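You operate a simulated robot arm through the tools that you are given. There is no shell and no other tool. Be economical: measure what you need, move in short steps, check, and stop when the job is done.

You are at the controls of a simulated two-armed robot. One attempt, no reset.

Task
Pick up the core sample with the smallest size on its label from the profile worktop with one hand, pass it to the other hand and put it on the post shelf.

Only the result counts: the job must be done as asked and must still hold three seconds after the hand-in. Knocking over, shifting, dropping, spilling or breaking anything else fails it.

Robot
Two 7-joint arms with two-finger parallel grippers on one trunk, on a base that drives. Base frame: it is fixed to the floor where the robot stands at the start and does not move with it; the origin is under the middle of the robot, x ahead of it, y to its left, z up; the surface under the hand at the start is at about z = 0.85. Readings come in m, degrees, newtons and seconds.
The left shoulder is at the start at [0.06, 0.143, 0.916], the right one opposite. With the tool pointing down near the work surface each hand reaches from about 0.3 to 0.72 m from the robot's upright axis, wherever it stands, measured 20 degrees to its own side. Places, roughly: post shelf (146x21 cm) [-0.74, -4.1, 0.22]. Payload 1.57 kg a hand.
The tool frame of a hand sits at the grasp point between the pads (the TCP): z along the fingers, y along the line on which they close. The tips reach 0.03 m beyond it. Largest opening 0.11 m; finger width 0.024, thickness 0.012; the body of the gripper, 0.048 by 0.112 m, starts 0.078 m behind the TCP.
Orientation is that of the tool frame in the base frame, as a unit quaternion [w, x, y, z]. With the fingers straight down and closing along the base's y, the tool's x points along the base's -x, its y along +y and its z along -z.

Tools
- The arms move only by the tool send_rows. It takes "left_targets", "right_targets" or both (then of equal length, played together; a hand with none holds still); each is a list of rows, each a list of 7 numbers: the shift along the tool's x, y, z in m, then the turn, a rotation vector about the tool's x, y, z in degrees, then the closure, from 0 (fully open) to 1 (shut). In form: [[dx, dy, dz, rx, ry, rz, hand], ...]. A call has 1 to 12 rows; each row is the pose to reach, as a shift and turn from the pose commanded when the call began, along the tool's axes at that moment. A row lasts 0.2 s, in which the tool goes at most 0.05 m and 8.6 degrees; a call with a longer step from one row to the next is refused whole, and so is a gripper value outside its range. Where a pose cannot be reached the arm comes as near as it can. A force on the tool above 40 N (or 10 N above the force at the start of the call, whichever is more), or a blocked arm, ends the call early, and 0.2 s more pass. The fingers move at their own pace (about 0.045 m/s each) and stop on an object; they squeeze with about 43 N. The grip force told is the motor's: it shows also when the fingers shut on nothing. Time passes only in rows, and 0.2 s behind the last, so rows that repeat a pose let the fingers close. It gives the time, the measured TCP pose, the force on the tool (base axes), the opening and the grip force at its end, in the units of the frame above (readings bear some noise), with the torque about the TCP (base axes, N m) and any sound that the robot's microphone picked up, and new pictures: "views" is both (left out), scene, wrist or none (wrist: the cameras of the hands that moved).
- Cameras (640 x 400 px; columns grow to the right, rows downward): "scene" is now at [0.0541, -0.0311, 1.5355]; the picture's right is [-0.12, -0.99, 0.00], its down [-0.72, 0.09, -0.69] and it looks along [0.69, -0.08, -0.72] (base axes); focal length 250 px, centre (320, 200). "left" rides on the left gripper at [0.07, -0.016, -0.141] in its tool frame; the picture's right is [0.23, 0.97, 0.00], its down [-0.85, 0.20, -0.48] and it looks along [-0.47, 0.11, 0.88] (tool axes); focal length 222 px, centre (320, 200). "right" rides on the right gripper at [0.07, 0.016, -0.141] in its tool frame; the picture's right is [-0.23, 0.97, 0.00], its down [-0.86, -0.20, -0.48] and it looks along [-0.47, -0.11, 0.88] (tool axes); focal length 222 px, centre (320, 200). There is no depth. A picture from a camera that has moved, and an enlarged one, comes with that camera's place and axes in the base frame and with its lens. The place of the scene camera against the robot may be out by one fixed shift of up to 0.025 m in any direction.
- slide_trunk(by): slides the trunk up (or, below 0, down) by that many m; the arms and the scene camera ride with it, the base frame stays. It gives what a move gives, with no picture.
- drive_base(legs): drives the robot by 1 to 6 legs, each [ahead, left, turn to the left] in m, m and degrees, along the robot's own axes; the way and the turn of a leg run together, so that a leg with both is an arc; at most 1.5 m and 180 degrees a leg. The arms and the cameras ride along, it lands a little off, and it stops where it bumps. It gives what a move gives, and a new picture of the scene camera.
- turn_head(pan, tilt): turns the head with the scene camera to pan (to the left, within 86 degrees either way) and tilt (down, from -29 to 69), counted from straight ahead of the robot. It gives what a move gives, and a new picture of the scene camera.
- inspect(camera, box): a new picture of the part [left, top, right, bottom] of that camera's present view, enlarged. No time passes.
- finish_job(): hands the job in; it is judged then, once.

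Work in short steps. Places have to be worked out from the pictures, the camera data and where the tool is seen: move nearer, look again, correct. Check each grasp and each placing, and mend what went wrong. You have 120 turns and 260 pictures in all, those below and enlarged ones among them. Open the grippers and draw the arms clear of the work before you hand the job in, unless the task says otherwise; then end with one line.

The tools are called after "Emit:" as a command line: name --argument value ..., lists and objects as JSON in quotes. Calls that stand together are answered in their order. send_rows: Moves the arms, as the interface text tells. Its arguments: {"type":"object","properties":{"left_targets":{"type":"array","items":{"type":"array","items":{"type":"number"}}},"right_targets":{"type":"array","items":{"type":"array","items":{"type":"number"}}},"views":{"type":"string","enum":["both","scene","wrist","none"]}},"required":[]} The other tools are called the same way: slide_trunk (by) slides the trunk up or down; drive_base (legs) drives the base; turn_head (pan, tilt) turns the head that bears the scene camera; inspect (camera, box) takes an enlarged picture of a part of a camera's view; finish_job () hands the job in.

At the start:

```text
time_s: 0.0
left_tool_pos: [0.5054, 0.1037, 1.0849]
left_tool_rot: [0.0, 0.0, 1.0, 0.0]
left_force: [0.1, 0.2, -0.8]
left_wrist_torque: [0.0, 0.04, 0.01]
left_grip_width: 0.1101
left_grip_force: 0.1
right_tool_pos: [0.4112, -0.2095, 1.0875]
right_tool_rot: [0.001, 0.0, 1.0, 0.0]
right_force: [-1.1, 0.0, -0.5]
right_wrist_torque: [-0.01, -0.01, 0.03]
right_grip_width: 0.1097
right_grip_force: 0.0
trunk travel left (down, up): [-0.515, 0.075]
robot x, y, heading: [0.0057, 0.0009, 0.0]
head pan, tilt: [-6.9, 46.2]
```

scene: 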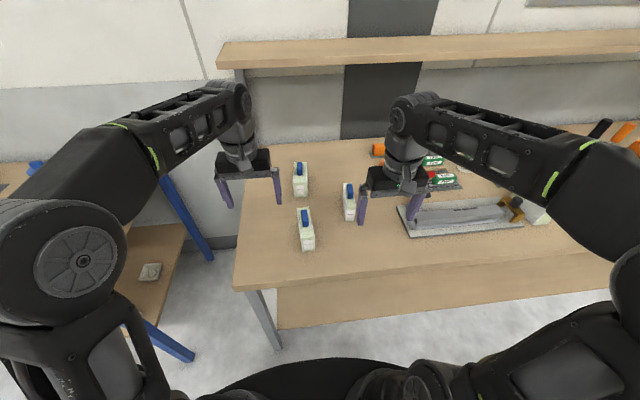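
right: 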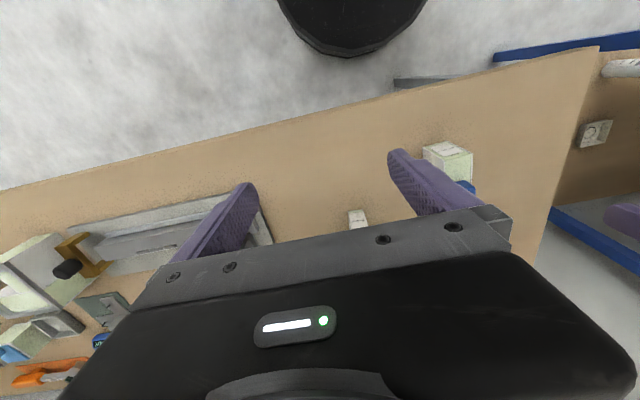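
left: 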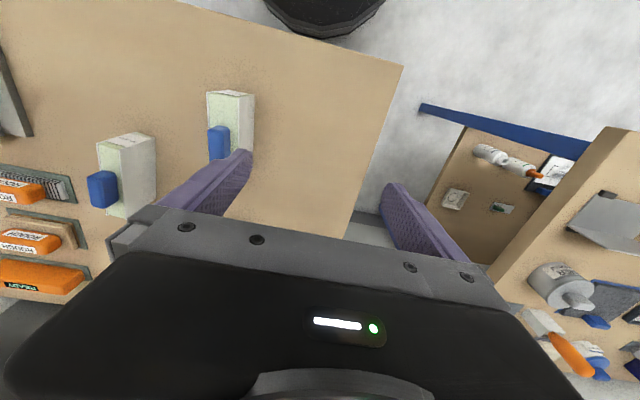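

The scene shows three white blocks with blue caps near the middle of the worktop; these may be the core samples. I enlarge to read the labels.

Emit:
inspect --camera "scene" --box '[270, 140, 390, 260]'

Emit:
inspect --camera "scene" --box '[360, 110, 640, 250]'

Emit:
inspect --camera "left" --box '[80, 70, 280, 230]'

```text
3.33 times, centred on (330, 200) of scene
camera zoom: at [0.0541, -0.0311, 1.5355], right [-0.12, -0.99, 0.0], down [-0.72, 0.09, -0.69], along [0.69, -0.08, -0.72], focal length 834 px, centre (287, 200)
```

zoom: 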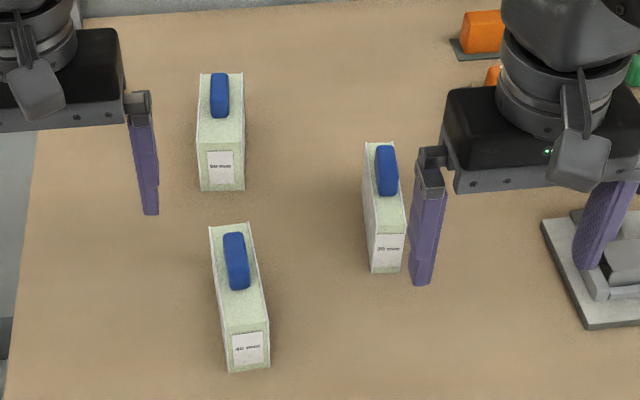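

```text
2.29 times, centred on (500, 180) of scene
camera zoom: at [0.0541, -0.0311, 1.5355], right [-0.12, -0.99, 0.0], down [-0.72, 0.09, -0.69], along [0.69, -0.08, -0.72], focal length 572 px, centre (-91, 246)
```

zoom: 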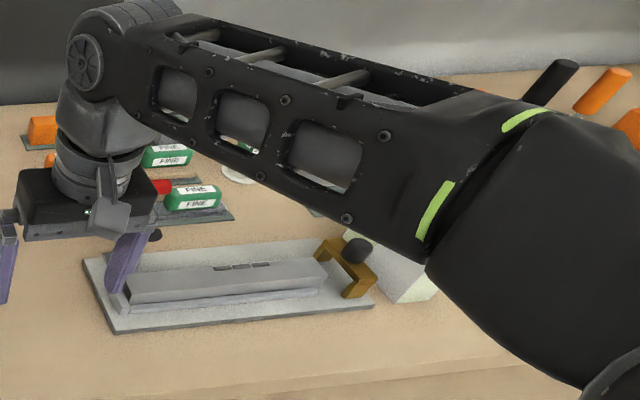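

```text
2.50 times, centred on (180, 150) of left
camera zoom: at [0.4352, 0.0868, 1.2266], right [-0.23, 0.97, 0.0], down [0.85, 0.2, 0.48], along [0.47, 0.11, -0.88], focal length 555 px, centre (670, 325)
```

zoom: 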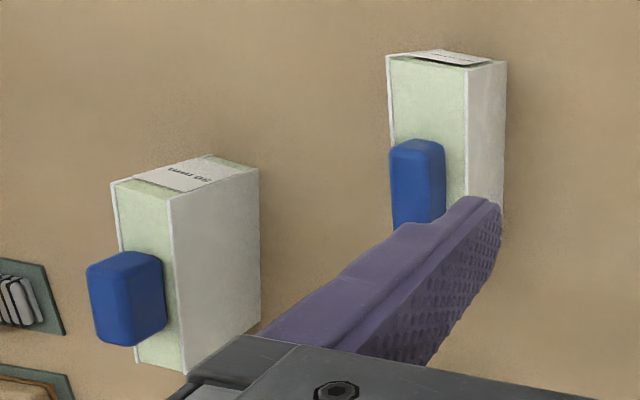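

The labels look like 50, 40 and 20 mm, and another pale block may hide behind the right arm. I zoom harder to be sure.

Emit:
inspect --camera "scene" --box '[335, 205, 355, 217]'

Emit:
inspect --camera "scene" --box '[296, 232, 320, 247]'

Emit:
inspect --camera "scene" --box '[288, 180, 312, 195]'

Emit:
inspect --camera "right" --box '[0, 120, 320, 400]'

Emit:
inspect --camera "right" --box '[300, 100, 500, 240]'

```text
16.00 times, centred on (345, 211) of scene
camera zoom: at [0.0541, -0.0311, 1.5355], right [-0.12, -0.99, 0.0], down [-0.72, 0.09, -0.69], along [0.69, -0.08, -0.72], focal length 4003 px, centre (-80, 24)
```

zoom: 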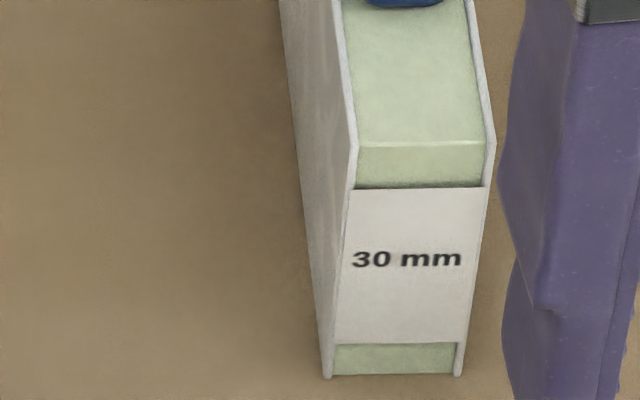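

```text
16.00 times, centred on (308, 240) of scene
camera zoom: at [0.0541, -0.0311, 1.5355], right [-0.12, -0.99, 0.0], down [-0.72, 0.09, -0.69], along [0.69, -0.08, -0.72], focal length 4003 px, centre (512, -432)
```

zoom: 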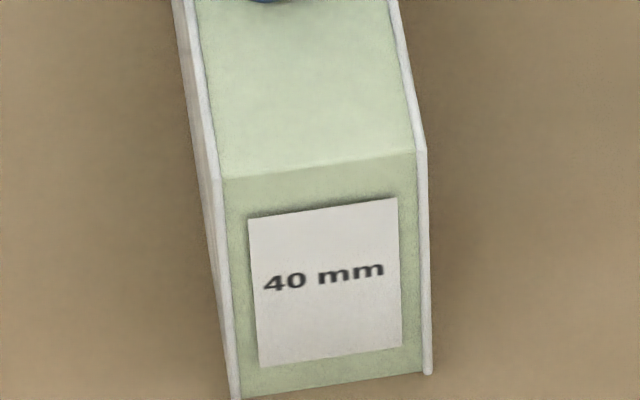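

```text
16.00 times, centred on (300, 188) of scene
camera zoom: at [0.0541, -0.0311, 1.5355], right [-0.12, -0.99, 0.0], down [-0.72, 0.09, -0.69], along [0.69, -0.08, -0.72], focal length 4003 px, centre (640, 400)
```

zoom: 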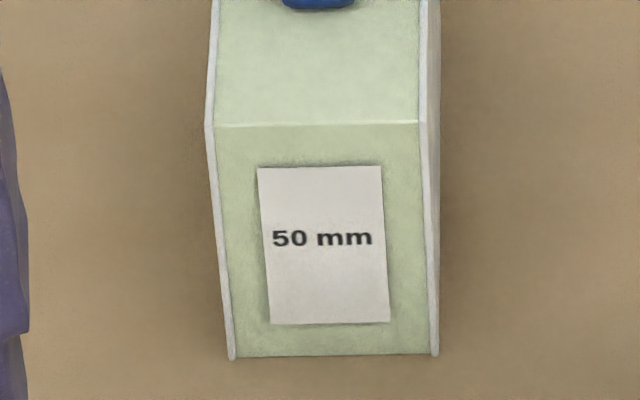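

```text
1.43 times, centred on (160, 260) of right
camera zoom: at [0.3407, -0.192, 1.2285], right [0.23, 0.97, 0.0], down [0.86, -0.2, 0.48], along [0.47, -0.11, -0.88], focal length 317 px, centre (549, 114)
```

zoom: 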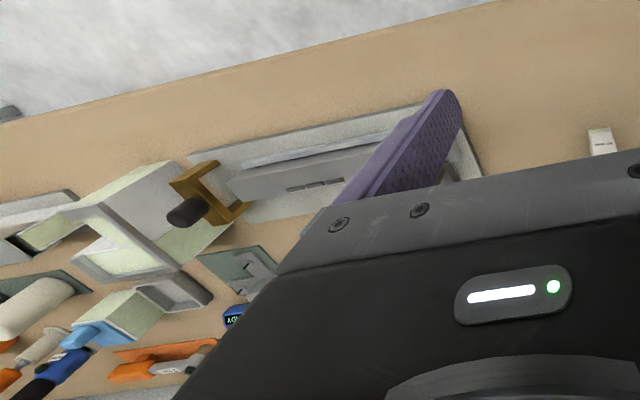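

```text
2.86 times, centred on (400, 170) of right
camera zoom: at [0.3407, -0.192, 1.2285], right [0.23, 0.97, 0.0], down [0.86, -0.2, 0.48], along [0.47, -0.11, -0.88], focal length 635 px, centre (91, 286)
```

zoom: 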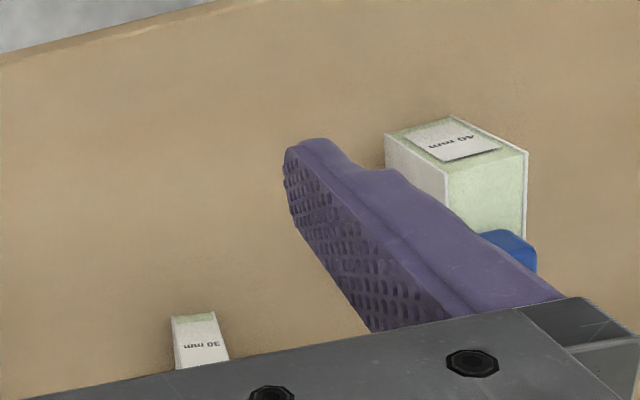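

The three blocks read 30, 40 and 50 mm. I pan the head right to check for other samples on this worktop that are hidden from here, then left.

Emit:
turn_head --pan -50 --tilt 35

Emit:
turn_head --pan 45 --tilt 35

```text
time_s: 1.1
left_tool_pos: [0.5035, 0.1026, 1.0853]
left_tool_rot: [0.0, 0.0, 1.0, 0.0]
left_force: [-1.0, 1.1, -0.1]
left_wrist_torque: [0.02, 0.02, 0.01]
left_grip_width: 0.1103
left_grip_force: 0.0
right_tool_pos: [0.4123, -0.2102, 1.0876]
right_tool_rot: [0.0, 0.001, 1.0, 0.0]
right_force: [0.2, 0.3, 0.6]
right_wrist_torque: [0.0, 0.01, -0.01]
right_grip_width: 0.1099
right_grip_force: 0.1
trunk travel left (down, up): [-0.515, 0.075]
robot x, y, heading: [-0.0009, 0.0009, 0.2]
head pan, tilt: [-50.0, 35.0]
camera scene: at [0.031, -0.0889, 1.5519], right [-0.77, -0.64, 0.0], down [-0.37, 0.44, -0.82], along [0.53, -0.63, -0.57], focal length 250 px, centre (320, 200)
```

scene: 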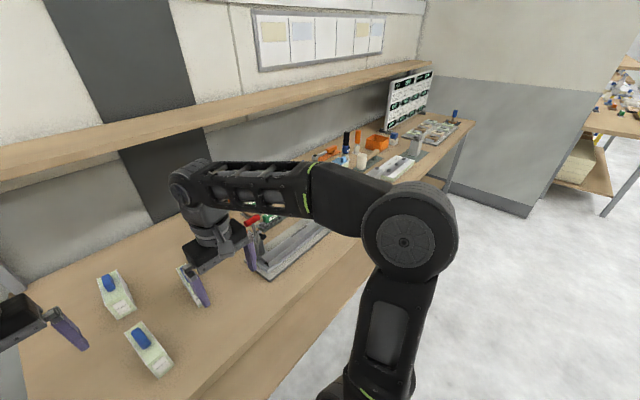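

```text
time_s: 2.8
left_tool_pos: [0.5049, 0.1021, 1.085]
left_tool_rot: [0.0, 0.0, 1.0, 0.0]
left_force: [-0.3, 0.1, 0.7]
left_wrist_torque: [0.02, -0.01, 0.03]
left_grip_width: 0.1101
left_grip_force: 0.0
right_tool_pos: [0.4113, -0.2102, 1.088]
right_tool_rot: [0.0, 0.0, 1.0, 0.0]
right_force: [0.0, -0.5, 0.1]
right_wrist_torque: [-0.05, 0.0, 0.01]
right_grip_width: 0.1101
right_grip_force: 0.0
trunk travel left (down, up): [-0.515, 0.075]
robot x, y, heading: [0.0017, -0.0022, -0.1]
head pan, tilt: [45.0, 35.0]
camera scene: at [0.0366, 0.0407, 1.5519], right [0.71, -0.71, 0.0], down [-0.41, -0.41, -0.82], along [0.58, 0.58, -0.57], focal length 250 px, centre (320, 200)
```

scene: 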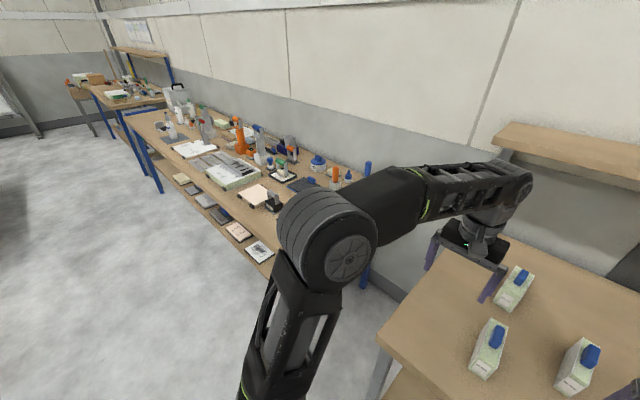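

Only these three are core samples, so the 30 mm block is the target. I judge it at roughly (0.66, -0.205), about 0.033 wide and 0.13 long, with a yaw of a few degrees. I turn the head back and bring the right hand above it.

Emit:
turn_head --pan -10 --tilt 46

Emit:
send_rows --right_targets '[[-0.04, 0, 0, 0, 0, 0, 0], [-0.08, 0, 0, 0, 0, 0, 0], [-0.12, 0, 0, 0, 0, 0, 0], [-0.15, 0, 0, 0, 0, 0, 0], [-0.15, 0, 0, 0, 0, 0, 0]]'

```text
time_s: 4.0
left_tool_pos: [0.5047, 0.1019, 1.0842]
left_tool_rot: [0.0, 0.0, 1.0, 0.0]
left_force: [0.2, 0.2, 0.1]
left_wrist_torque: [-0.01, -0.05, -0.01]
left_grip_width: 0.1103
left_grip_force: 0.1
right_tool_pos: [0.4103, -0.2084, 1.0867]
right_tool_rot: [0.0, 0.0, 1.0, 0.0]
right_force: [0.2, -0.4, 0.3]
right_wrist_torque: [0.01, 0.01, 0.02]
right_grip_width: 0.11
right_grip_force: 0.0
trunk travel left (down, up): [-0.515, 0.075]
robot x, y, heading: [-0.001, -0.0019, 0.1]
head pan, tilt: [-10.0, 46.0]
camera scene: at [0.0536, -0.0354, 1.5357], right [-0.17, -0.98, 0.0], down [-0.71, 0.12, -0.69], along [0.68, -0.12, -0.72], focal length 250 px, centre (320, 200)
```

scene: 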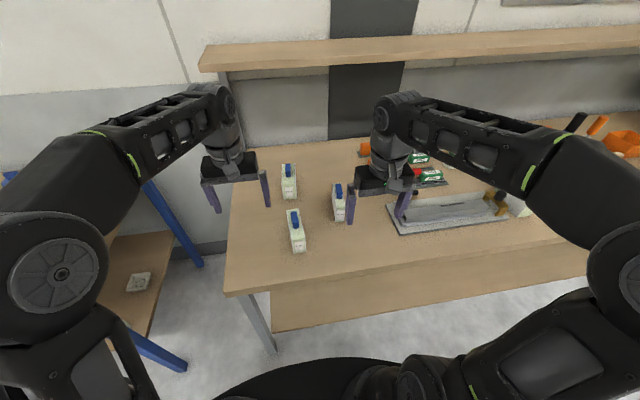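

```text
time_s: 5.2
left_tool_pos: [0.5052, 0.105, 1.0841]
left_tool_rot: [-0.001, -0.001, 1.0, 0.001]
left_force: [-0.3, 0.1, -0.5]
left_wrist_torque: [-0.04, 0.01, 0.01]
left_grip_width: 0.1098
left_grip_force: 0.0
right_tool_pos: [0.532, -0.2071, 1.0871]
right_tool_rot: [0.001, 0.0, 1.0, -0.001]
right_force: [0.0, 0.3, 0.1]
right_wrist_torque: [-0.02, 0.04, -0.01]
right_grip_width: 0.1099
right_grip_force: 0.1
right hand out of reach, approached as far as the arm can: row 4, 5
trunk travel left (down, up): [-0.515, 0.075]
robot x, y, heading: [0.0018, 0.0068, 0.1]
head pan, tilt: [-10.0, 46.0]
camera scene: at [0.0542, -0.0337, 1.5357], right [-0.17, -0.98, 0.0], down [-0.71, 0.12, -0.69], along [0.68, -0.12, -0.72], focal length 250 px, centre (320, 200)
camera right: at [0.4602, -0.1893, 1.2276], right [0.23, 0.97, 0.0], down [0.85, -0.2, 0.48], along [0.47, -0.11, -0.88], focal length 222 px, centre (320, 200)
```

scene: 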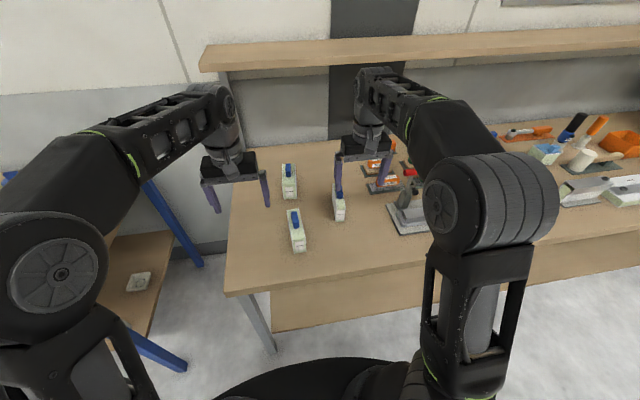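
right: 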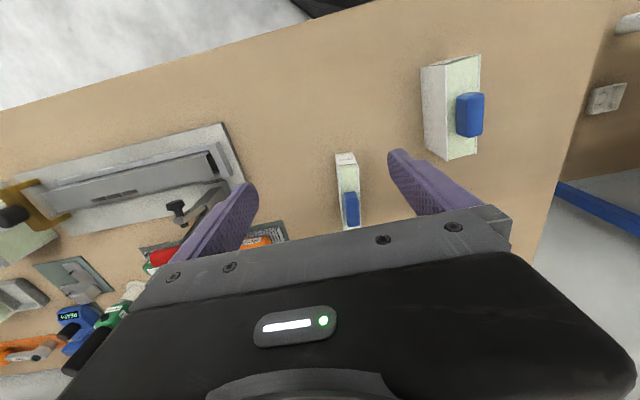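

High up the arm stops at x = 0.532. The wrist camera sees the target well, so I enlarge it to measure its place.

Emit:
inspect --camera "right" --box '[290, 135, 410, 235]'

Emit:
inspect --camera "scene" --box '[310, 170, 370, 230]'

```text
4.00 times, centred on (350, 185) of right
camera zoom: at [0.4602, -0.1893, 1.2276], right [0.23, 0.97, 0.0], down [0.85, -0.2, 0.48], along [0.47, -0.11, -0.88], focal length 888 px, centre (200, 260)
```

zoom: 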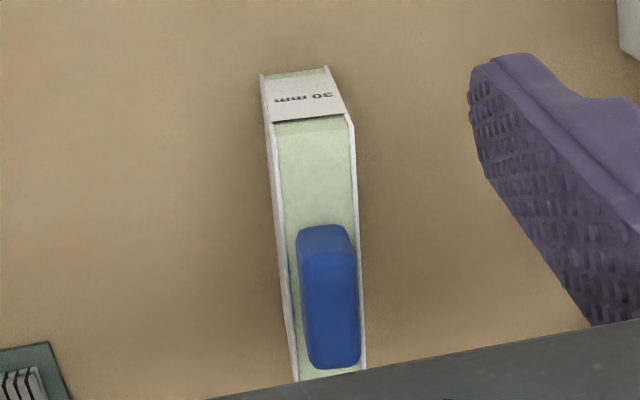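

```text
6.67 times, centred on (340, 200) of scene
camera zoom: at [0.0542, -0.0337, 1.5357], right [-0.17, -0.98, 0.0], down [-0.71, 0.12, -0.69], along [0.68, -0.12, -0.72], focal length 1668 px, centre (187, 200)
```

zoom: 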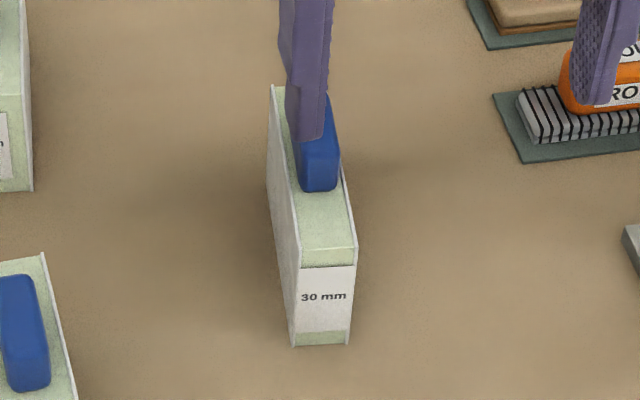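

The wrist view gives the block's near bottom edge at (0.580, -0.176), its centre near (0.64, -0.181), top z about 0.925 and a yaw of about -5.5°. I shift over, turn the hand 5.5° and come down to z about 1.0.

Emit:
send_rows --right_targets '[[0, 0.01, 0.04, 0, 0, 2, 0], [0, 0.026, 0.08, 0, 0, 5.5, 0], [-0.02, 0.026, 0.085, 0, 0, 5.5, 0], [-0.04, 0.026, 0.085, 0, 0, 5.5, 0], [-0.04, 0.026, 0.085, 0, 0, 5.5, 0]]'

```text
time_s: 6.5
left_tool_pos: [0.5052, 0.102, 1.0843]
left_tool_rot: [0.0, -0.001, 1.0, 0.001]
left_force: [0.2, 0.3, -0.4]
left_wrist_torque: [-0.03, -0.01, 0.01]
left_grip_width: 0.1101
left_grip_force: 0.1
right_tool_pos: [0.571, -0.1832, 1.0003]
right_tool_rot: [0.0, 0.048, 0.999, 0.0]
right_force: [0.1, 0.2, 0.3]
right_wrist_torque: [-0.02, 0.0, 0.04]
right_grip_width: 0.1101
right_grip_force: 0.0
trunk travel left (down, up): [-0.515, 0.075]
robot x, y, heading: [-0.0008, 0.004, -0.1]
head pan, tilt: [-10.0, 46.0]
camera scene: at [0.0534, -0.0355, 1.5357], right [-0.17, -0.98, 0.0], down [-0.71, 0.12, -0.69], along [0.68, -0.12, -0.72], focal length 250 px, centre (320, 200)
camera right: at [0.5032, -0.1594, 1.1421], right [0.32, 0.95, 0.0], down [0.83, -0.28, 0.48], along [0.45, -0.15, -0.88], focal length 222 px, centre (320, 200)
```

scene: 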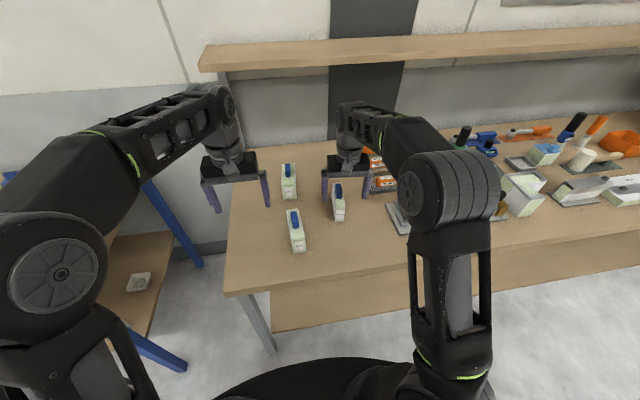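
right: 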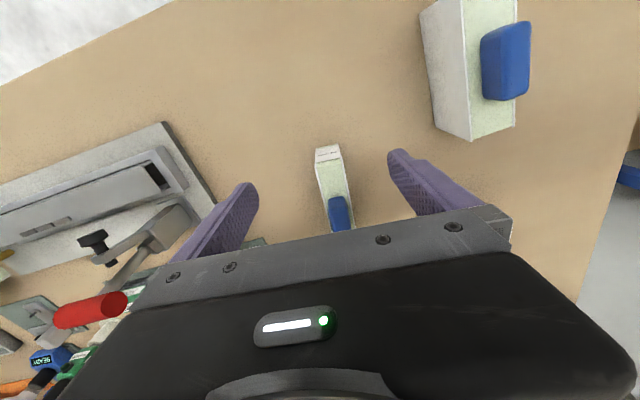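

The hand is at (0.571, -0.183, 1.000), and the block lies between the fingers in the picture. I enlarge once more to check the sideways position and yaw.

Emit:
inspect --camera "right" --box '[270, 130, 390, 240]'

```text
3.64 times, centred on (330, 185) of right
camera zoom: at [0.5032, -0.1594, 1.1421], right [0.32, 0.95, 0.0], down [0.83, -0.28, 0.48], along [0.45, -0.15, -0.88], focal length 808 px, centre (284, 254)
```

zoom: 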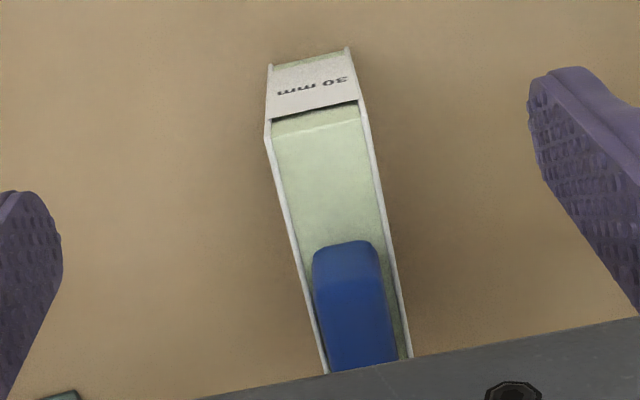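

Measurements agree: the axis passes (0.578, -0.175) to (0.662, -0.183). I move forward and 8 mm to the left, and come down to z about 0.90 with the fingers on either side.

Emit:
send_rows --right_targets '[[0, 0.0085, 0, 0, 0, 0, 0], [-0.02, 0.0085, 0.02, 0, 0, 0, 0], [-0.045, 0.0085, 0.045, 0, 0, 0, 0], [-0.0685, 0.0085, 0.07, 0, 0, 0, 0], [-0.0685, 0.0085, 0.09, 0, 0, 0, 0], [-0.0685, 0.0085, 0.1, 0, 0, 0, 0], [-0.0685, 0.0085, 0.1, 0, 0, 0, 0]]'

```text
time_s: 8.1
left_tool_pos: [0.5053, 0.1019, 1.0846]
left_tool_rot: [0.0, 0.0, 1.0, -0.001]
left_force: [-0.4, 0.5, 0.7]
left_wrist_torque: [0.02, 0.0, -0.02]
left_grip_width: 0.1099
left_grip_force: 0.0
right_tool_pos: [0.6406, -0.1812, 0.9006]
right_tool_rot: [0.0, 0.048, 0.999, 0.0]
right_force: [-0.1, -0.2, 0.6]
right_wrist_torque: [-0.03, 0.01, -0.04]
right_grip_width: 0.1101
right_grip_force: 0.1
trunk travel left (down, up): [-0.515, 0.075]
robot x, y, heading: [-0.0013, 0.0, -0.2]
head pan, tilt: [-10.0, 46.0]
camera scene: at [0.0535, -0.0355, 1.5357], right [-0.17, -0.98, 0.0], down [-0.71, 0.12, -0.69], along [0.68, -0.12, -0.72], focal length 250 px, centre (320, 200)
camera right: at [0.5719, -0.1574, 1.0418], right [0.32, 0.95, 0.0], down [0.83, -0.28, 0.48], along [0.45, -0.15, -0.88], focal length 222 px, centre (320, 200)
```

scene: 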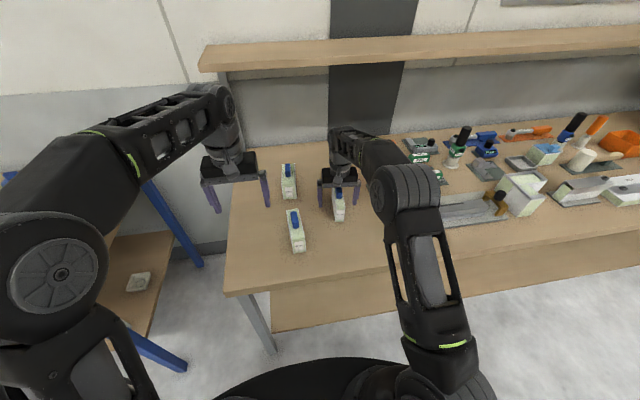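
right: 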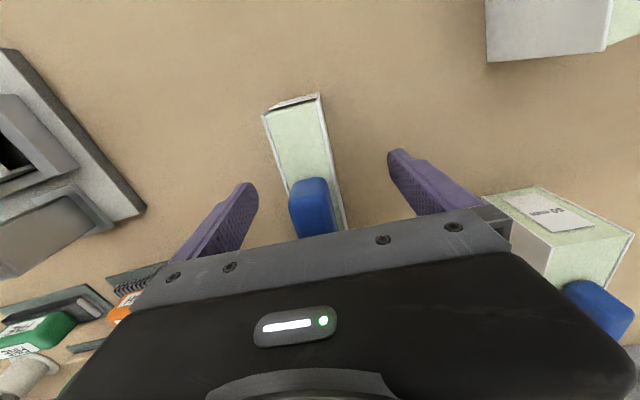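

The block sits well between the fingers, with the 50 mm block clear of the hand. I close the gripper.

Emit:
send_rows --right_targets '[[0, 0, 0, 0, 0, 0, 1], [0, 0, 0, 0, 0, 0, 1], [0, 0, 0, 0, 0, 0, 1], [0, 0, 0, 0, 0, 0, 1], [0, 0, 0, 0, 0, 0, 1], [0, 0, 0, 0, 0, 0, 1], [0, 0, 0, 0, 0, 0, 1]]' --views "wrist"

```text
time_s: 9.7
left_tool_pos: [0.5039, 0.1021, 1.0848]
left_tool_rot: [0.0, 0.0, 1.0, 0.0]
left_force: [0.3, 0.8, 0.0]
left_wrist_torque: [0.0, 0.02, 0.01]
left_grip_width: 0.1102
left_grip_force: 0.0
right_tool_pos: [0.641, -0.1812, 0.9011]
right_tool_rot: [0.0, 0.049, 0.999, 0.0]
right_force: [-0.3, -1.0, 0.5]
right_wrist_torque: [0.0, 0.03, 0.01]
right_grip_width: 0.0294
right_grip_force: 35.6
trunk travel left (down, up): [-0.515, 0.075]
robot x, y, heading: [-0.0005, -0.0008, -0.1]
head pan, tilt: [-10.0, 46.0]
camera right: at [0.572, -0.1576, 1.042], right [0.32, 0.95, 0.0], down [0.83, -0.28, 0.48], along [0.45, -0.15, -0.88], focal length 222 px, centre (320, 200)
```

right: 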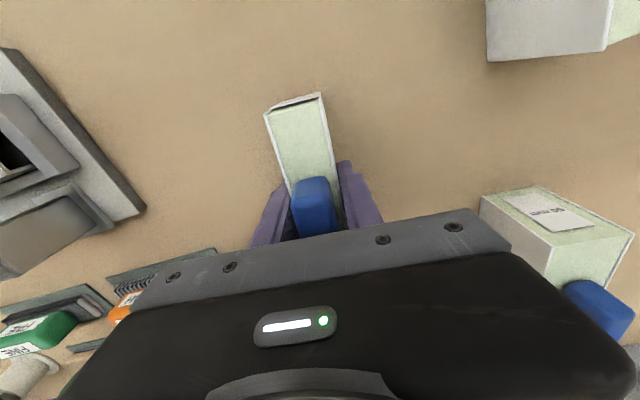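

The grip is on a 29 mm width at 36 N. I lift straight up about 0.1 m, then bring it back towards the robot.

Emit:
send_rows --right_targets '[[0, 0, -0.02, 0, 0, 0, 1], [0, 0, -0.05, 0, 0, 0, 1], [0, 0, -0.09, 0, 0, 0, 1], [0.02, 0, -0.12, 0, 0, 0, 1], [0.05, 0, -0.15, 0, 0, 0, 1], [0.09, 0, -0.18, 0, 0, 0, 1], [0.13, 0, -0.2, 0, 0, 0, 1], [0.17, 0, -0.2, 0, 0, 0, 1], [0.21, 0, -0.2, 0, 0, 0, 1], [0.24, 0, -0.2, 0, 0, 0, 1], [0.24, 0, -0.2, 0, 0, 0, 1]]'

```text
time_s: 12.1
left_tool_pos: [0.5049, 0.1043, 1.0857]
left_tool_rot: [0.001, -0.001, 1.0, -0.001]
left_force: [0.0, 1.7, 0.3]
left_wrist_torque: [-0.07, -0.02, 0.03]
left_grip_width: 0.1099
left_grip_force: 0.1
right_tool_pos: [0.4033, -0.1591, 1.1011]
right_tool_rot: [-0.001, 0.048, 0.999, -0.003]
right_force: [0.0, 0.0, -0.9]
right_wrist_torque: [-0.03, -0.05, 0.01]
right_grip_width: 0.0295
right_grip_force: 38.9
right hand out of reach, approached as far as the arm can: row 5, 6, 7, 10, 11
trunk travel left (down, up): [-0.515, 0.075]
robot x, y, heading: [0.0009, 0.0005, 0.0]
head pan, tilt: [-10.0, 46.0]
camera scene: at [0.0526, -0.033, 1.5358], right [-0.17, -0.98, 0.0], down [-0.71, 0.12, -0.7], along [0.68, -0.12, -0.72], focal length 250 px, centre (320, 200)
camera right: at [0.3352, -0.1344, 1.2422], right [0.32, 0.95, 0.0], down [0.83, -0.28, 0.48], along [0.45, -0.16, -0.88], focal length 222 px, centre (320, 200)
```

scene: 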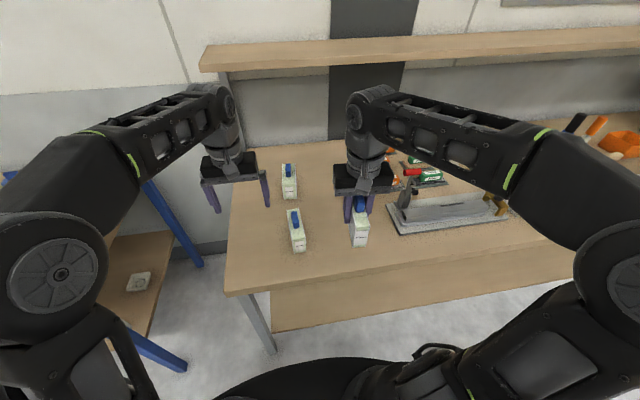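
right: 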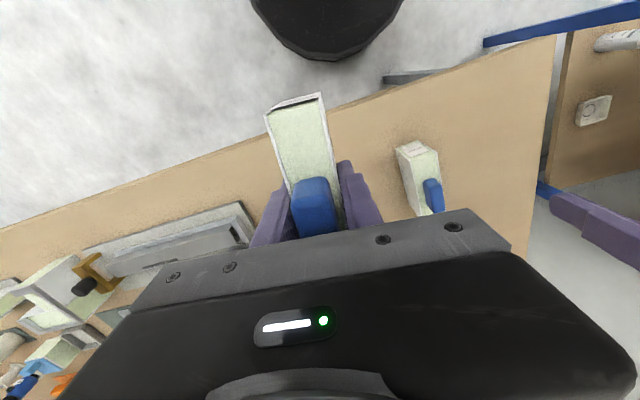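

The block is held. I look right and back along the way to the shelf before driving.

Emit:
turn_head --pan -86 --tilt 20

```text
time_s: 13.5
left_tool_pos: [0.5047, 0.1026, 1.0845]
left_tool_rot: [0.0, -0.001, 1.0, 0.0]
left_force: [-0.8, -0.4, -0.9]
left_wrist_torque: [-0.03, -0.01, -0.02]
left_grip_width: 0.1098
left_grip_force: 0.1
right_tool_pos: [0.4051, -0.1607, 1.101]
right_tool_rot: [0.0, 0.049, 0.999, -0.001]
right_force: [-0.8, -0.1, -1.0]
right_wrist_torque: [0.02, -0.01, -0.03]
right_grip_width: 0.0296
right_grip_force: 38.7
trunk travel left (down, up): [-0.515, 0.075]
robot x, y, heading: [0.0021, 0.0011, -0.1]
head pan, tilt: [-85.9, 20.0]
camera scene: at [-0.0189, -0.1145, 1.5758], right [-1.0, -0.07, 0.0], down [-0.02, 0.34, -0.94], along [0.07, -0.94, -0.34], focal length 250 px, centre (320, 200)
```

scene: 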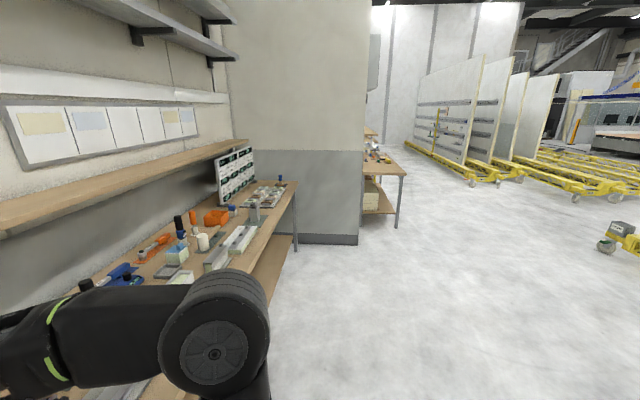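

The post shelf projects to about pixel (380, 196), the lower shelf of the table beyond the grey wall end. I enlarge it.

Emit:
inspect --camera "scene" --box '[340, 120, 440, 240]'

Emit:
inspect --camera "scene" --box '[220, 110, 420, 260]'

```text
3.33 times, centred on (390, 180) of scene
camera zoom: at [-0.0189, -0.1145, 1.5758], right [-1.0, -0.07, 0.0], down [-0.02, 0.34, -0.94], along [0.07, -0.94, -0.34], focal length 834 px, centre (87, 267)
```

zoom: 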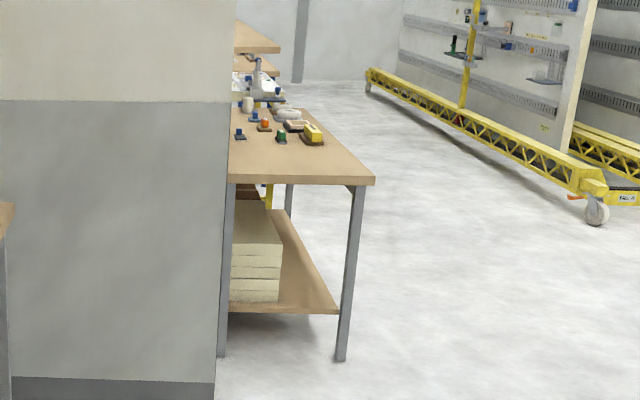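

```text
2.67 times, centred on (320, 185) of scene
camera zoom: at [-0.0189, -0.1145, 1.5758], right [-1.0, -0.07, 0.0], down [-0.02, 0.34, -0.94], along [0.07, -0.94, -0.34], focal length 667 px, centre (320, 240)
```

zoom: 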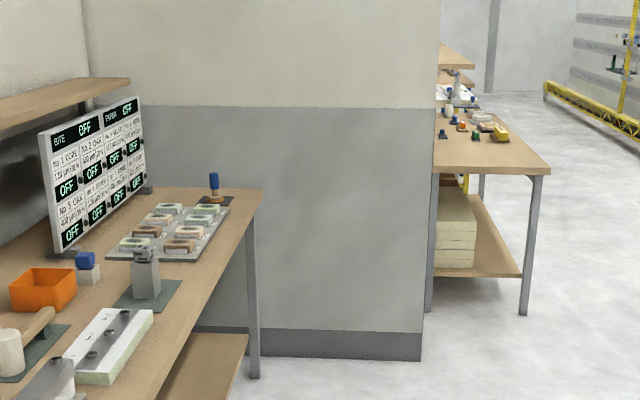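

The target is a lower shelf under the table, open towards -x, with free floor in front of it. I back off 0.6 m, then turn right to look along the way.

Emit:
drive_base --legs '[[-0.6, 0, 0], [0, 0, -90]]'

Emit:
turn_head --pan 0 --tilt 20

```text
time_s: 20.7
left_tool_pos: [-0.4941, -0.5048, 1.085]
left_tool_rot: [0.0, 0.709, 0.705, -0.001]
left_force: [0.1, -1.2, 1.1]
left_wrist_torque: [0.02, -0.03, -0.01]
left_grip_width: 0.1101
left_grip_force: 0.1
right_tool_pos: [-0.7558, -0.4023, 1.1004]
right_tool_rot: [0.0, 0.743, 0.67, 0.0]
right_force: [0.1, 0.5, -0.6]
right_wrist_torque: [-0.01, 0.01, -0.01]
right_grip_width: 0.0296
right_grip_force: 38.5
trunk travel left (down, up): [-0.515, 0.075]
robot x, y, heading: [-0.5919, -0.0004, -90.5]
head pan, tilt: [-85.9, 20.0]
camera scene: at [-0.6828, 0.0024, 1.5758], right [-0.07, 1.0, 0.0], down [0.34, 0.02, -0.94], along [-0.94, -0.06, -0.34], focal length 250 px, centre (320, 200)
```

scene: 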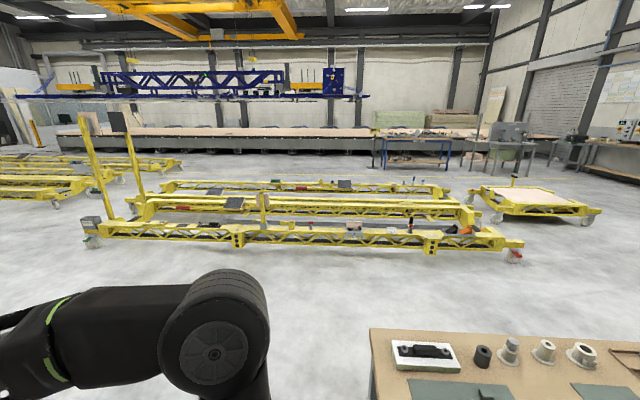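

```text
time_s: 22.3
left_tool_pos: [-0.4946, -0.5053, 1.085]
left_tool_rot: [0.0, 0.709, 0.706, 0.0]
left_force: [0.0, -1.0, -1.0]
left_wrist_torque: [0.0, 0.01, -0.01]
left_grip_width: 0.1102
left_grip_force: 0.0
right_tool_pos: [-0.7565, -0.4024, 1.1008]
right_tool_rot: [0.0, 0.742, 0.671, 0.0]
right_force: [-0.3, -0.2, -1.3]
right_wrist_torque: [-0.01, 0.0, -0.03]
right_grip_width: 0.0296
right_grip_force: 39.7
trunk travel left (down, up): [-0.515, 0.075]
robot x, y, heading: [-0.5918, -0.0002, -90.4]
head pan, tilt: [0.0, 20.0]
camera scene: at [-0.5903, -0.0846, 1.5758], right [-1.0, 0.01, 0.0], down [0.0, 0.34, -0.94], along [-0.01, -0.94, -0.34], focal length 250 px, centre (320, 200)
```

scene: 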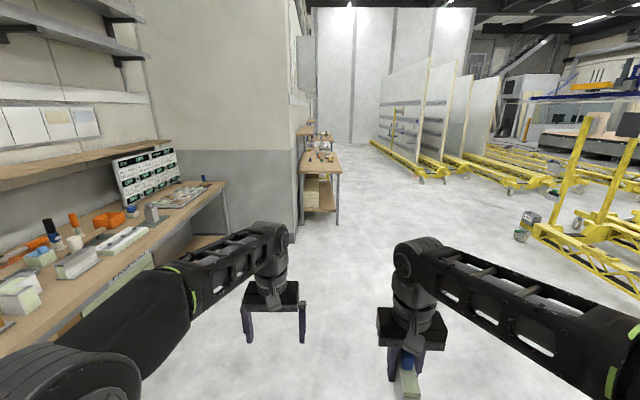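

The way along -y is clear; the table's front edge is at x about -0.88 and its near end at y about -3.35. I drive to about (-1.6, -4.1) and turn to face the shelf.

Emit:
drive_base --legs '[[1.5, -0.5, 0], [1.5, -0.5, 0], [1.0, 0, 0], [0, 0, 90]]'

Emit:
turn_head --pan 0 --tilt 40

```text
refused: leg 1 is longer than a leg can be; nothing moved
```

```text
time_s: 23.1
left_tool_pos: [-0.4945, -0.5051, 1.085]
left_tool_rot: [0.0, 0.709, 0.705, 0.001]
left_force: [0.5, -0.2, 0.2]
left_wrist_torque: [-0.03, -0.02, -0.03]
left_grip_width: 0.1103
left_grip_force: 0.0
right_tool_pos: [-0.7564, -0.4035, 1.1008]
right_tool_rot: [0.0, 0.742, 0.671, -0.001]
right_force: [-0.4, -0.2, -1.1]
right_wrist_torque: [-0.02, 0.02, 0.01]
right_grip_width: 0.0294
right_grip_force: 39.1
trunk travel left (down, up): [-0.515, 0.075]
robot x, y, heading: [-0.5953, -0.0018, -90.2]
head pan, tilt: [0.0, 40.0]
camera scene: at [-0.5902, -0.0766, 1.5444], right [-1.0, 0.01, 0.0], down [0.0, 0.64, -0.77], along [0.0, -0.77, -0.64], focal length 250 px, centre (320, 200)
```

scene: 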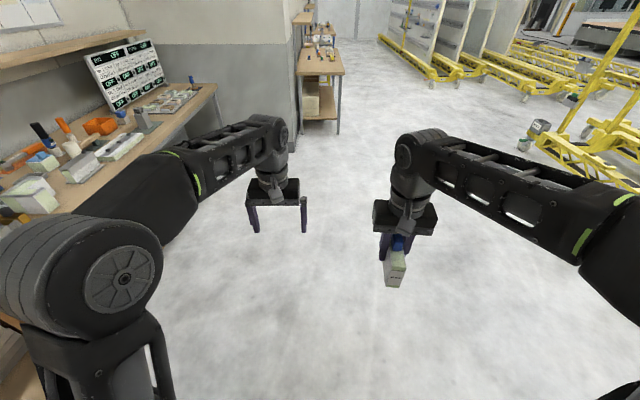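

That leg was just over 1.5 m, so I split the drive into shorter ones.

Emit:
drive_base --legs '[[1.4, -0.5, 0], [1.4, -0.5, 0], [1.25, 0, 0], [0, 0, 90]]'

```text
time_s: 47.1
left_tool_pos: [-1.1007, -3.9269, 1.0852]
left_tool_rot: [0.0, -0.002, 1.0, 0.0]
left_force: [0.1, 1.5, 0.0]
left_wrist_torque: [0.0, 0.0, 0.0]
left_grip_width: 0.1099
left_grip_force: 0.1
right_tool_pos: [-1.201, -4.1889, 1.1004]
right_tool_rot: [0.001, 0.047, 0.999, -0.001]
right_force: [0.5, 0.3, -1.4]
right_wrist_torque: [0.04, 0.01, 0.02]
right_grip_width: 0.0294
right_grip_force: 39.2
trunk travel left (down, up): [-0.515, 0.075]
robot x, y, heading: [-1.6073, -4.0312, 0.1]
head pan, tilt: [0.0, 40.0]
camera scene: at [-1.5474, -4.052, 1.5444], right [0.0, -1.0, 0.0], down [-0.64, 0.0, -0.77], along [0.77, 0.0, -0.64], focal length 250 px, centre (320, 200)
```

scene: 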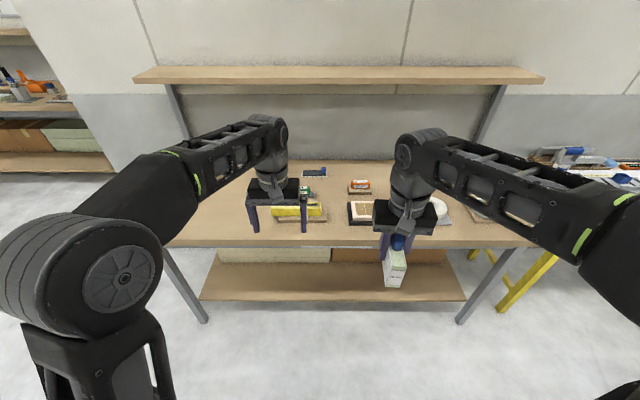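

The free strip of the lower shelf runs from x about -0.83 to -0.6 in front of the stored boxes. I will hand over here, with the left hand tilted 45° forward and taking the near end of the block. First I pull the left hand back and tilt it.

Emit:
send_rows --left_targets '[[0.02, 0, -0.01, 0, -8, 0, 0], [0.05, 0, -0.02, 0, -16, 0, 0], [0.08, 0, -0.035, 0, -24, 0, 0], [0.11, 0, -0.05, 0, -32, 0, 0], [0.13, 0, -0.06, 0, -39, 0, 0], [0.14, 0, -0.07, 0, -45, 0, 0], [0.14, 0, -0.07, 0, -45, 0, 0]]'

```text
time_s: 48.8
left_tool_pos: [-1.2431, -3.9275, 1.1545]
left_tool_rot: [0.384, -0.002, 0.923, 0.001]
left_force: [-0.6, -0.7, -0.5]
left_wrist_torque: [-0.02, -0.01, 0.0]
left_grip_width: 0.11
left_grip_force: 0.0
right_tool_pos: [-1.2029, -4.1888, 1.1006]
right_tool_rot: [0.0, 0.047, 0.999, -0.001]
right_force: [0.1, -0.1, -1.3]
right_wrist_torque: [0.0, -0.02, 0.01]
right_grip_width: 0.0293
right_grip_force: 38.9
trunk travel left (down, up): [-0.515, 0.075]
robot x, y, heading: [-1.607, -4.0306, 0.2]
head pan, tilt: [0.0, 40.0]
camera scene: at [-1.5472, -4.0521, 1.5444], right [0.0, -1.0, 0.0], down [-0.64, 0.0, -0.77], along [0.77, 0.0, -0.64], focal length 250 px, centre (320, 200)
camera left: at [-1.3909, -3.943, 1.2055], right [-0.16, 0.97, -0.16], down [0.26, 0.2, 0.94], along [0.95, 0.11, -0.29], focal length 222 px, centre (320, 200)
```

scene: 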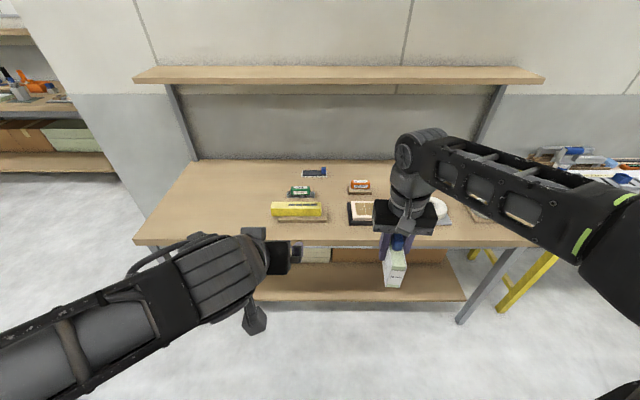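
left: 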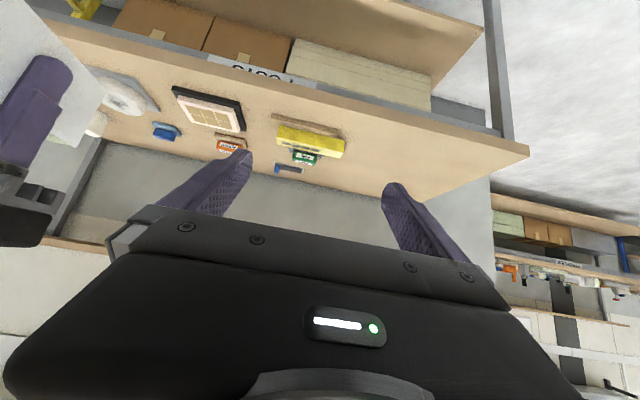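

The left hand reached its tilt, and a "POSTS" sign on the lower shelf confirms the place. Now I bring the right hand with the block forward and to the middle, straightened.

Emit:
send_rows --right_targets '[[-0.015, 0.03, 0, 0, 0, -1.5, 1], [-0.035, 0.06, 0, 0, 0, -3, 1], [-0.055, 0.09, 0, 0, 0, -4.5, 1], [-0.069, 0.117, 0, 0, 0, -5.4, 1], [-0.069, 0.117, 0, 0, 0, -5.4, 1]]'

```text
time_s: 50.0
left_tool_pos: [-1.2404, -3.9278, 1.1544]
left_tool_rot: [0.383, -0.002, 0.924, 0.001]
left_force: [0.3, -0.3, -0.6]
left_wrist_torque: [0.0, 0.01, 0.01]
left_grip_width: 0.11
left_grip_force: 0.0
right_tool_pos: [-1.1333, -4.0963, 1.1009]
right_tool_rot: [0.0, 0.004, 1.0, -0.001]
right_force: [0.4, 0.2, -2.4]
right_wrist_torque: [0.02, 0.04, 0.0]
right_grip_width: 0.0298
right_grip_force: 39.2
right hand out of reach, approached as far as the arm can: row 4, 5
trunk travel left (down, up): [-0.515, 0.075]
robot x, y, heading: [-1.6096, -4.0285, 0.1]
head pan, tilt: [0.0, 40.0]
camera scene: at [-1.547, -4.0517, 1.5443], right [0.0, -1.0, 0.0], down [-0.64, 0.0, -0.77], along [0.77, 0.0, -0.64], focal length 250 px, centre (320, 200)
camera right: at [-1.2031, -4.0773, 1.2418], right [0.23, 0.97, 0.0], down [0.85, -0.21, 0.48], along [0.47, -0.11, -0.88], focal length 222 px, centre (320, 200)
```

scene: 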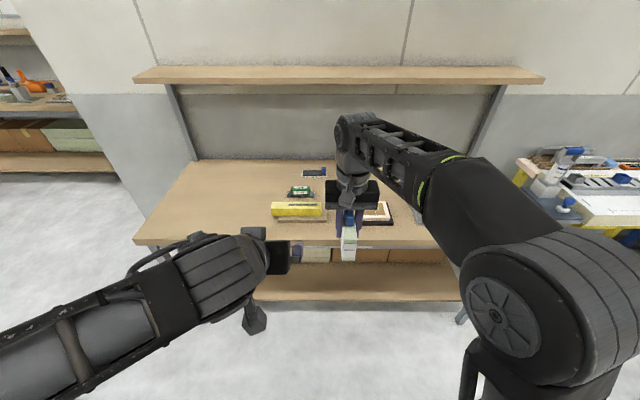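
right: 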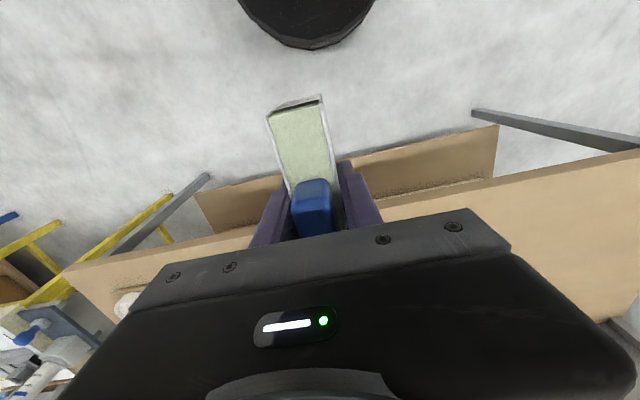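

The right hand with the block is at (-1.133, -4.096, 1.101), and the block's near end is about 6 cm towards the robot. I slide the left hand sideways to line up in front of that end, still 8.6 cm short along its axis.

Emit:
send_rows --left_targets '[[0.001, -0.04, 0, 0, 0, 0, 0], [0.002, -0.08, 0, 0, 0, 0, 0], [0.003, -0.12, 0, 0, 0, 0, 0], [0.004, -0.15, 0, 0, 0, 0, 0], [0.004, -0.166, 0, 0, 0, 0, 0], [0.004, -0.166, 0, 0, 0, 0, 0]]'

Emit:
inspect --camera "right" --box '[200, 0, 440, 240]'

```text
time_s: 51.4
left_tool_pos: [-1.2453, -4.0928, 1.1514]
left_tool_rot: [0.383, -0.001, 0.924, 0.0]
left_force: [-0.1, -0.3, -1.4]
left_wrist_torque: [0.02, 0.0, 0.03]
left_grip_width: 0.1099
left_grip_force: 0.0
right_tool_pos: [-1.1329, -4.0955, 1.1009]
right_tool_rot: [0.001, 0.005, 1.0, -0.002]
right_force: [0.7, -0.5, -0.9]
right_wrist_torque: [0.02, -0.02, -0.03]
right_grip_width: 0.0294
right_grip_force: 39.5
trunk travel left (down, up): [-0.515, 0.075]
robot x, y, heading: [-1.6036, -4.0369, -0.1]
head pan, tilt: [0.0, 40.0]
camera scene: at [-1.5475, -4.0519, 1.5444], right [0.0, -1.0, 0.0], down [-0.64, 0.0, -0.77], along [0.77, 0.0, -0.64], focal length 250 px, centre (320, 200)
camera left: at [-1.3939, -4.1096, 1.2025], right [-0.16, 0.97, -0.16], down [0.27, 0.2, 0.94], along [0.95, 0.11, -0.29], focal length 222 px, centre (320, 200)
```

scene: 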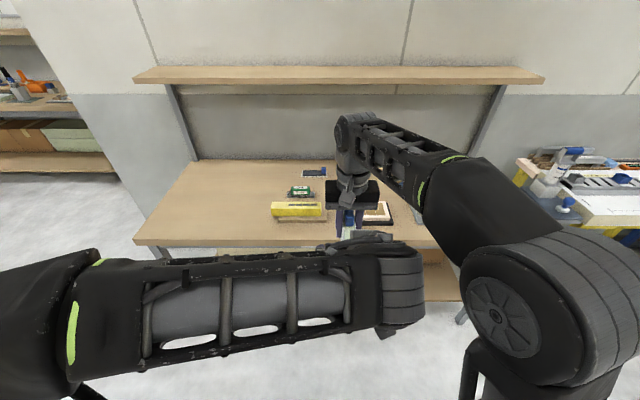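
left: 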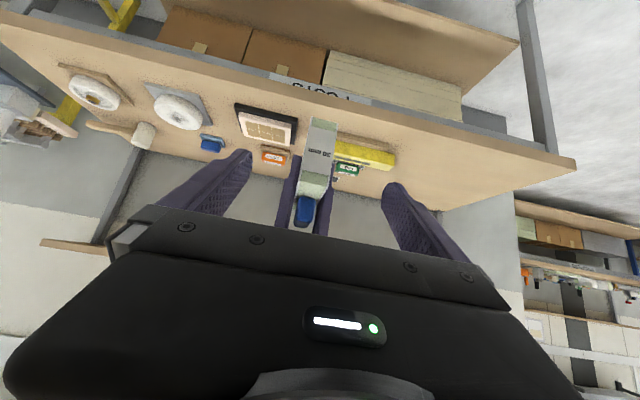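

```text
1.67 times, centred on (320, 120) of right
camera zoom: at [-1.2036, -4.0777, 1.242], right [0.24, 0.97, 0.0], down [0.85, -0.21, 0.48], along [0.47, -0.11, -0.88], focal length 370 px, centre (320, 333)
```

zoom: 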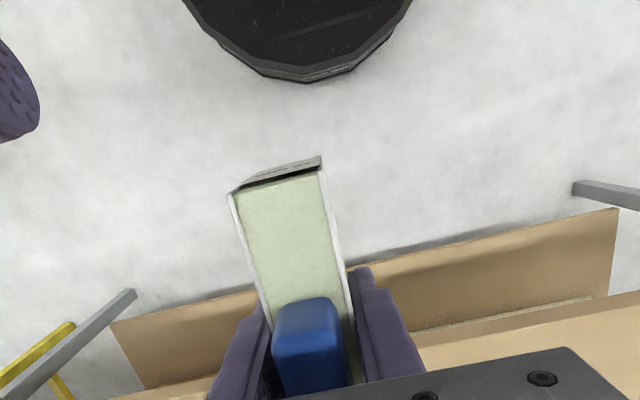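

The block's labelled end is centred between the left fingers. I advance the left hand 8.6 cm along its axis.

Emit:
send_rows --left_targets '[[-0.001, 0, 0.025, 0, 0, 0, 0], [-0.001, 0, 0.05, 0, 0, 0, 0], [-0.001, 0, 0.07, 0, 0, 0, 0], [-0.001, 0, 0.086, 0, 0, 0, 0], [-0.001, 0, 0.086, 0, 0, 0, 0]]'

Emit:
inspect --camera "right" --box '[200, 0, 440, 240]'

```text
time_s: 52.5
left_tool_pos: [-1.1828, -4.0928, 1.0903]
left_tool_rot: [0.382, -0.001, 0.924, 0.001]
left_force: [-0.4, -0.5, 0.2]
left_wrist_torque: [-0.04, -0.01, -0.01]
left_grip_width: 0.1099
left_grip_force: 0.0
right_tool_pos: [-1.133, -4.096, 1.1]
right_tool_rot: [0.001, 0.005, 1.0, -0.001]
right_force: [-0.7, 0.2, -0.7]
right_wrist_torque: [0.01, 0.03, -0.01]
right_grip_width: 0.0298
right_grip_force: 39.1
trunk travel left (down, up): [-0.515, 0.075]
robot x, y, heading: [-1.6072, -4.0322, 0.3]
head pan, tilt: [0.0, 40.0]
camera scene: at [-1.5475, -4.052, 1.5444], right [0.0, -1.0, 0.0], down [-0.64, 0.0, -0.77], along [0.77, 0.0, -0.64], focal length 250 px, centre (320, 200)
camera left: at [-1.3318, -4.109, 1.1417], right [-0.16, 0.97, -0.16], down [0.27, 0.2, 0.94], along [0.95, 0.11, -0.29], focal length 222 px, centre (320, 200)
```

scene: 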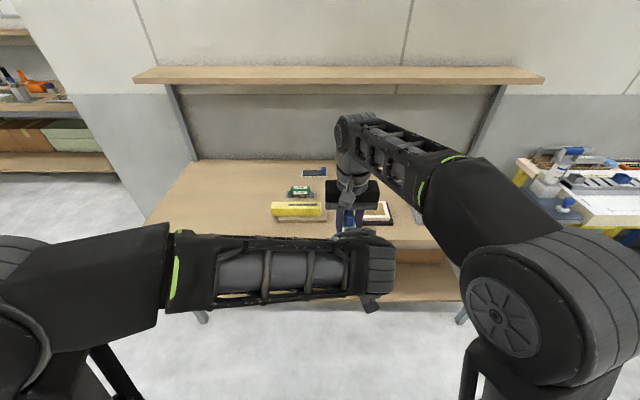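
left: 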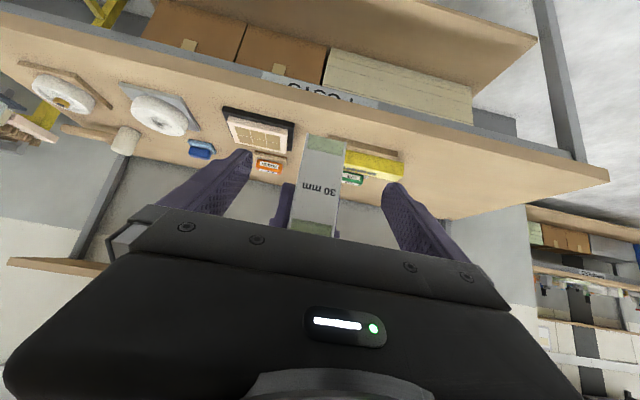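

```text
1.67 times, centred on (320, 120) of right
camera zoom: at [-1.2036, -4.0778, 1.242], right [0.24, 0.97, 0.0], down [0.85, -0.21, 0.48], along [0.47, -0.11, -0.88], focal length 370 px, centre (320, 333)
```

zoom: 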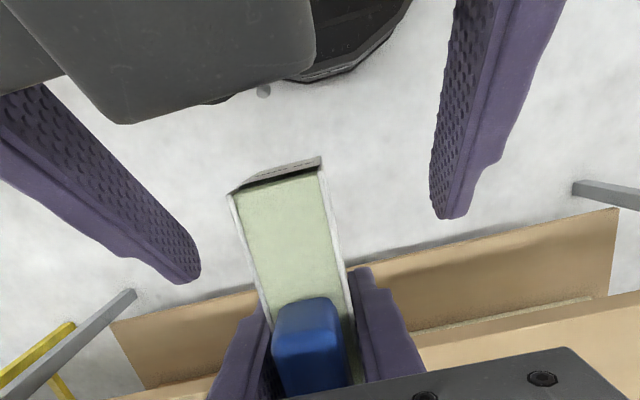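

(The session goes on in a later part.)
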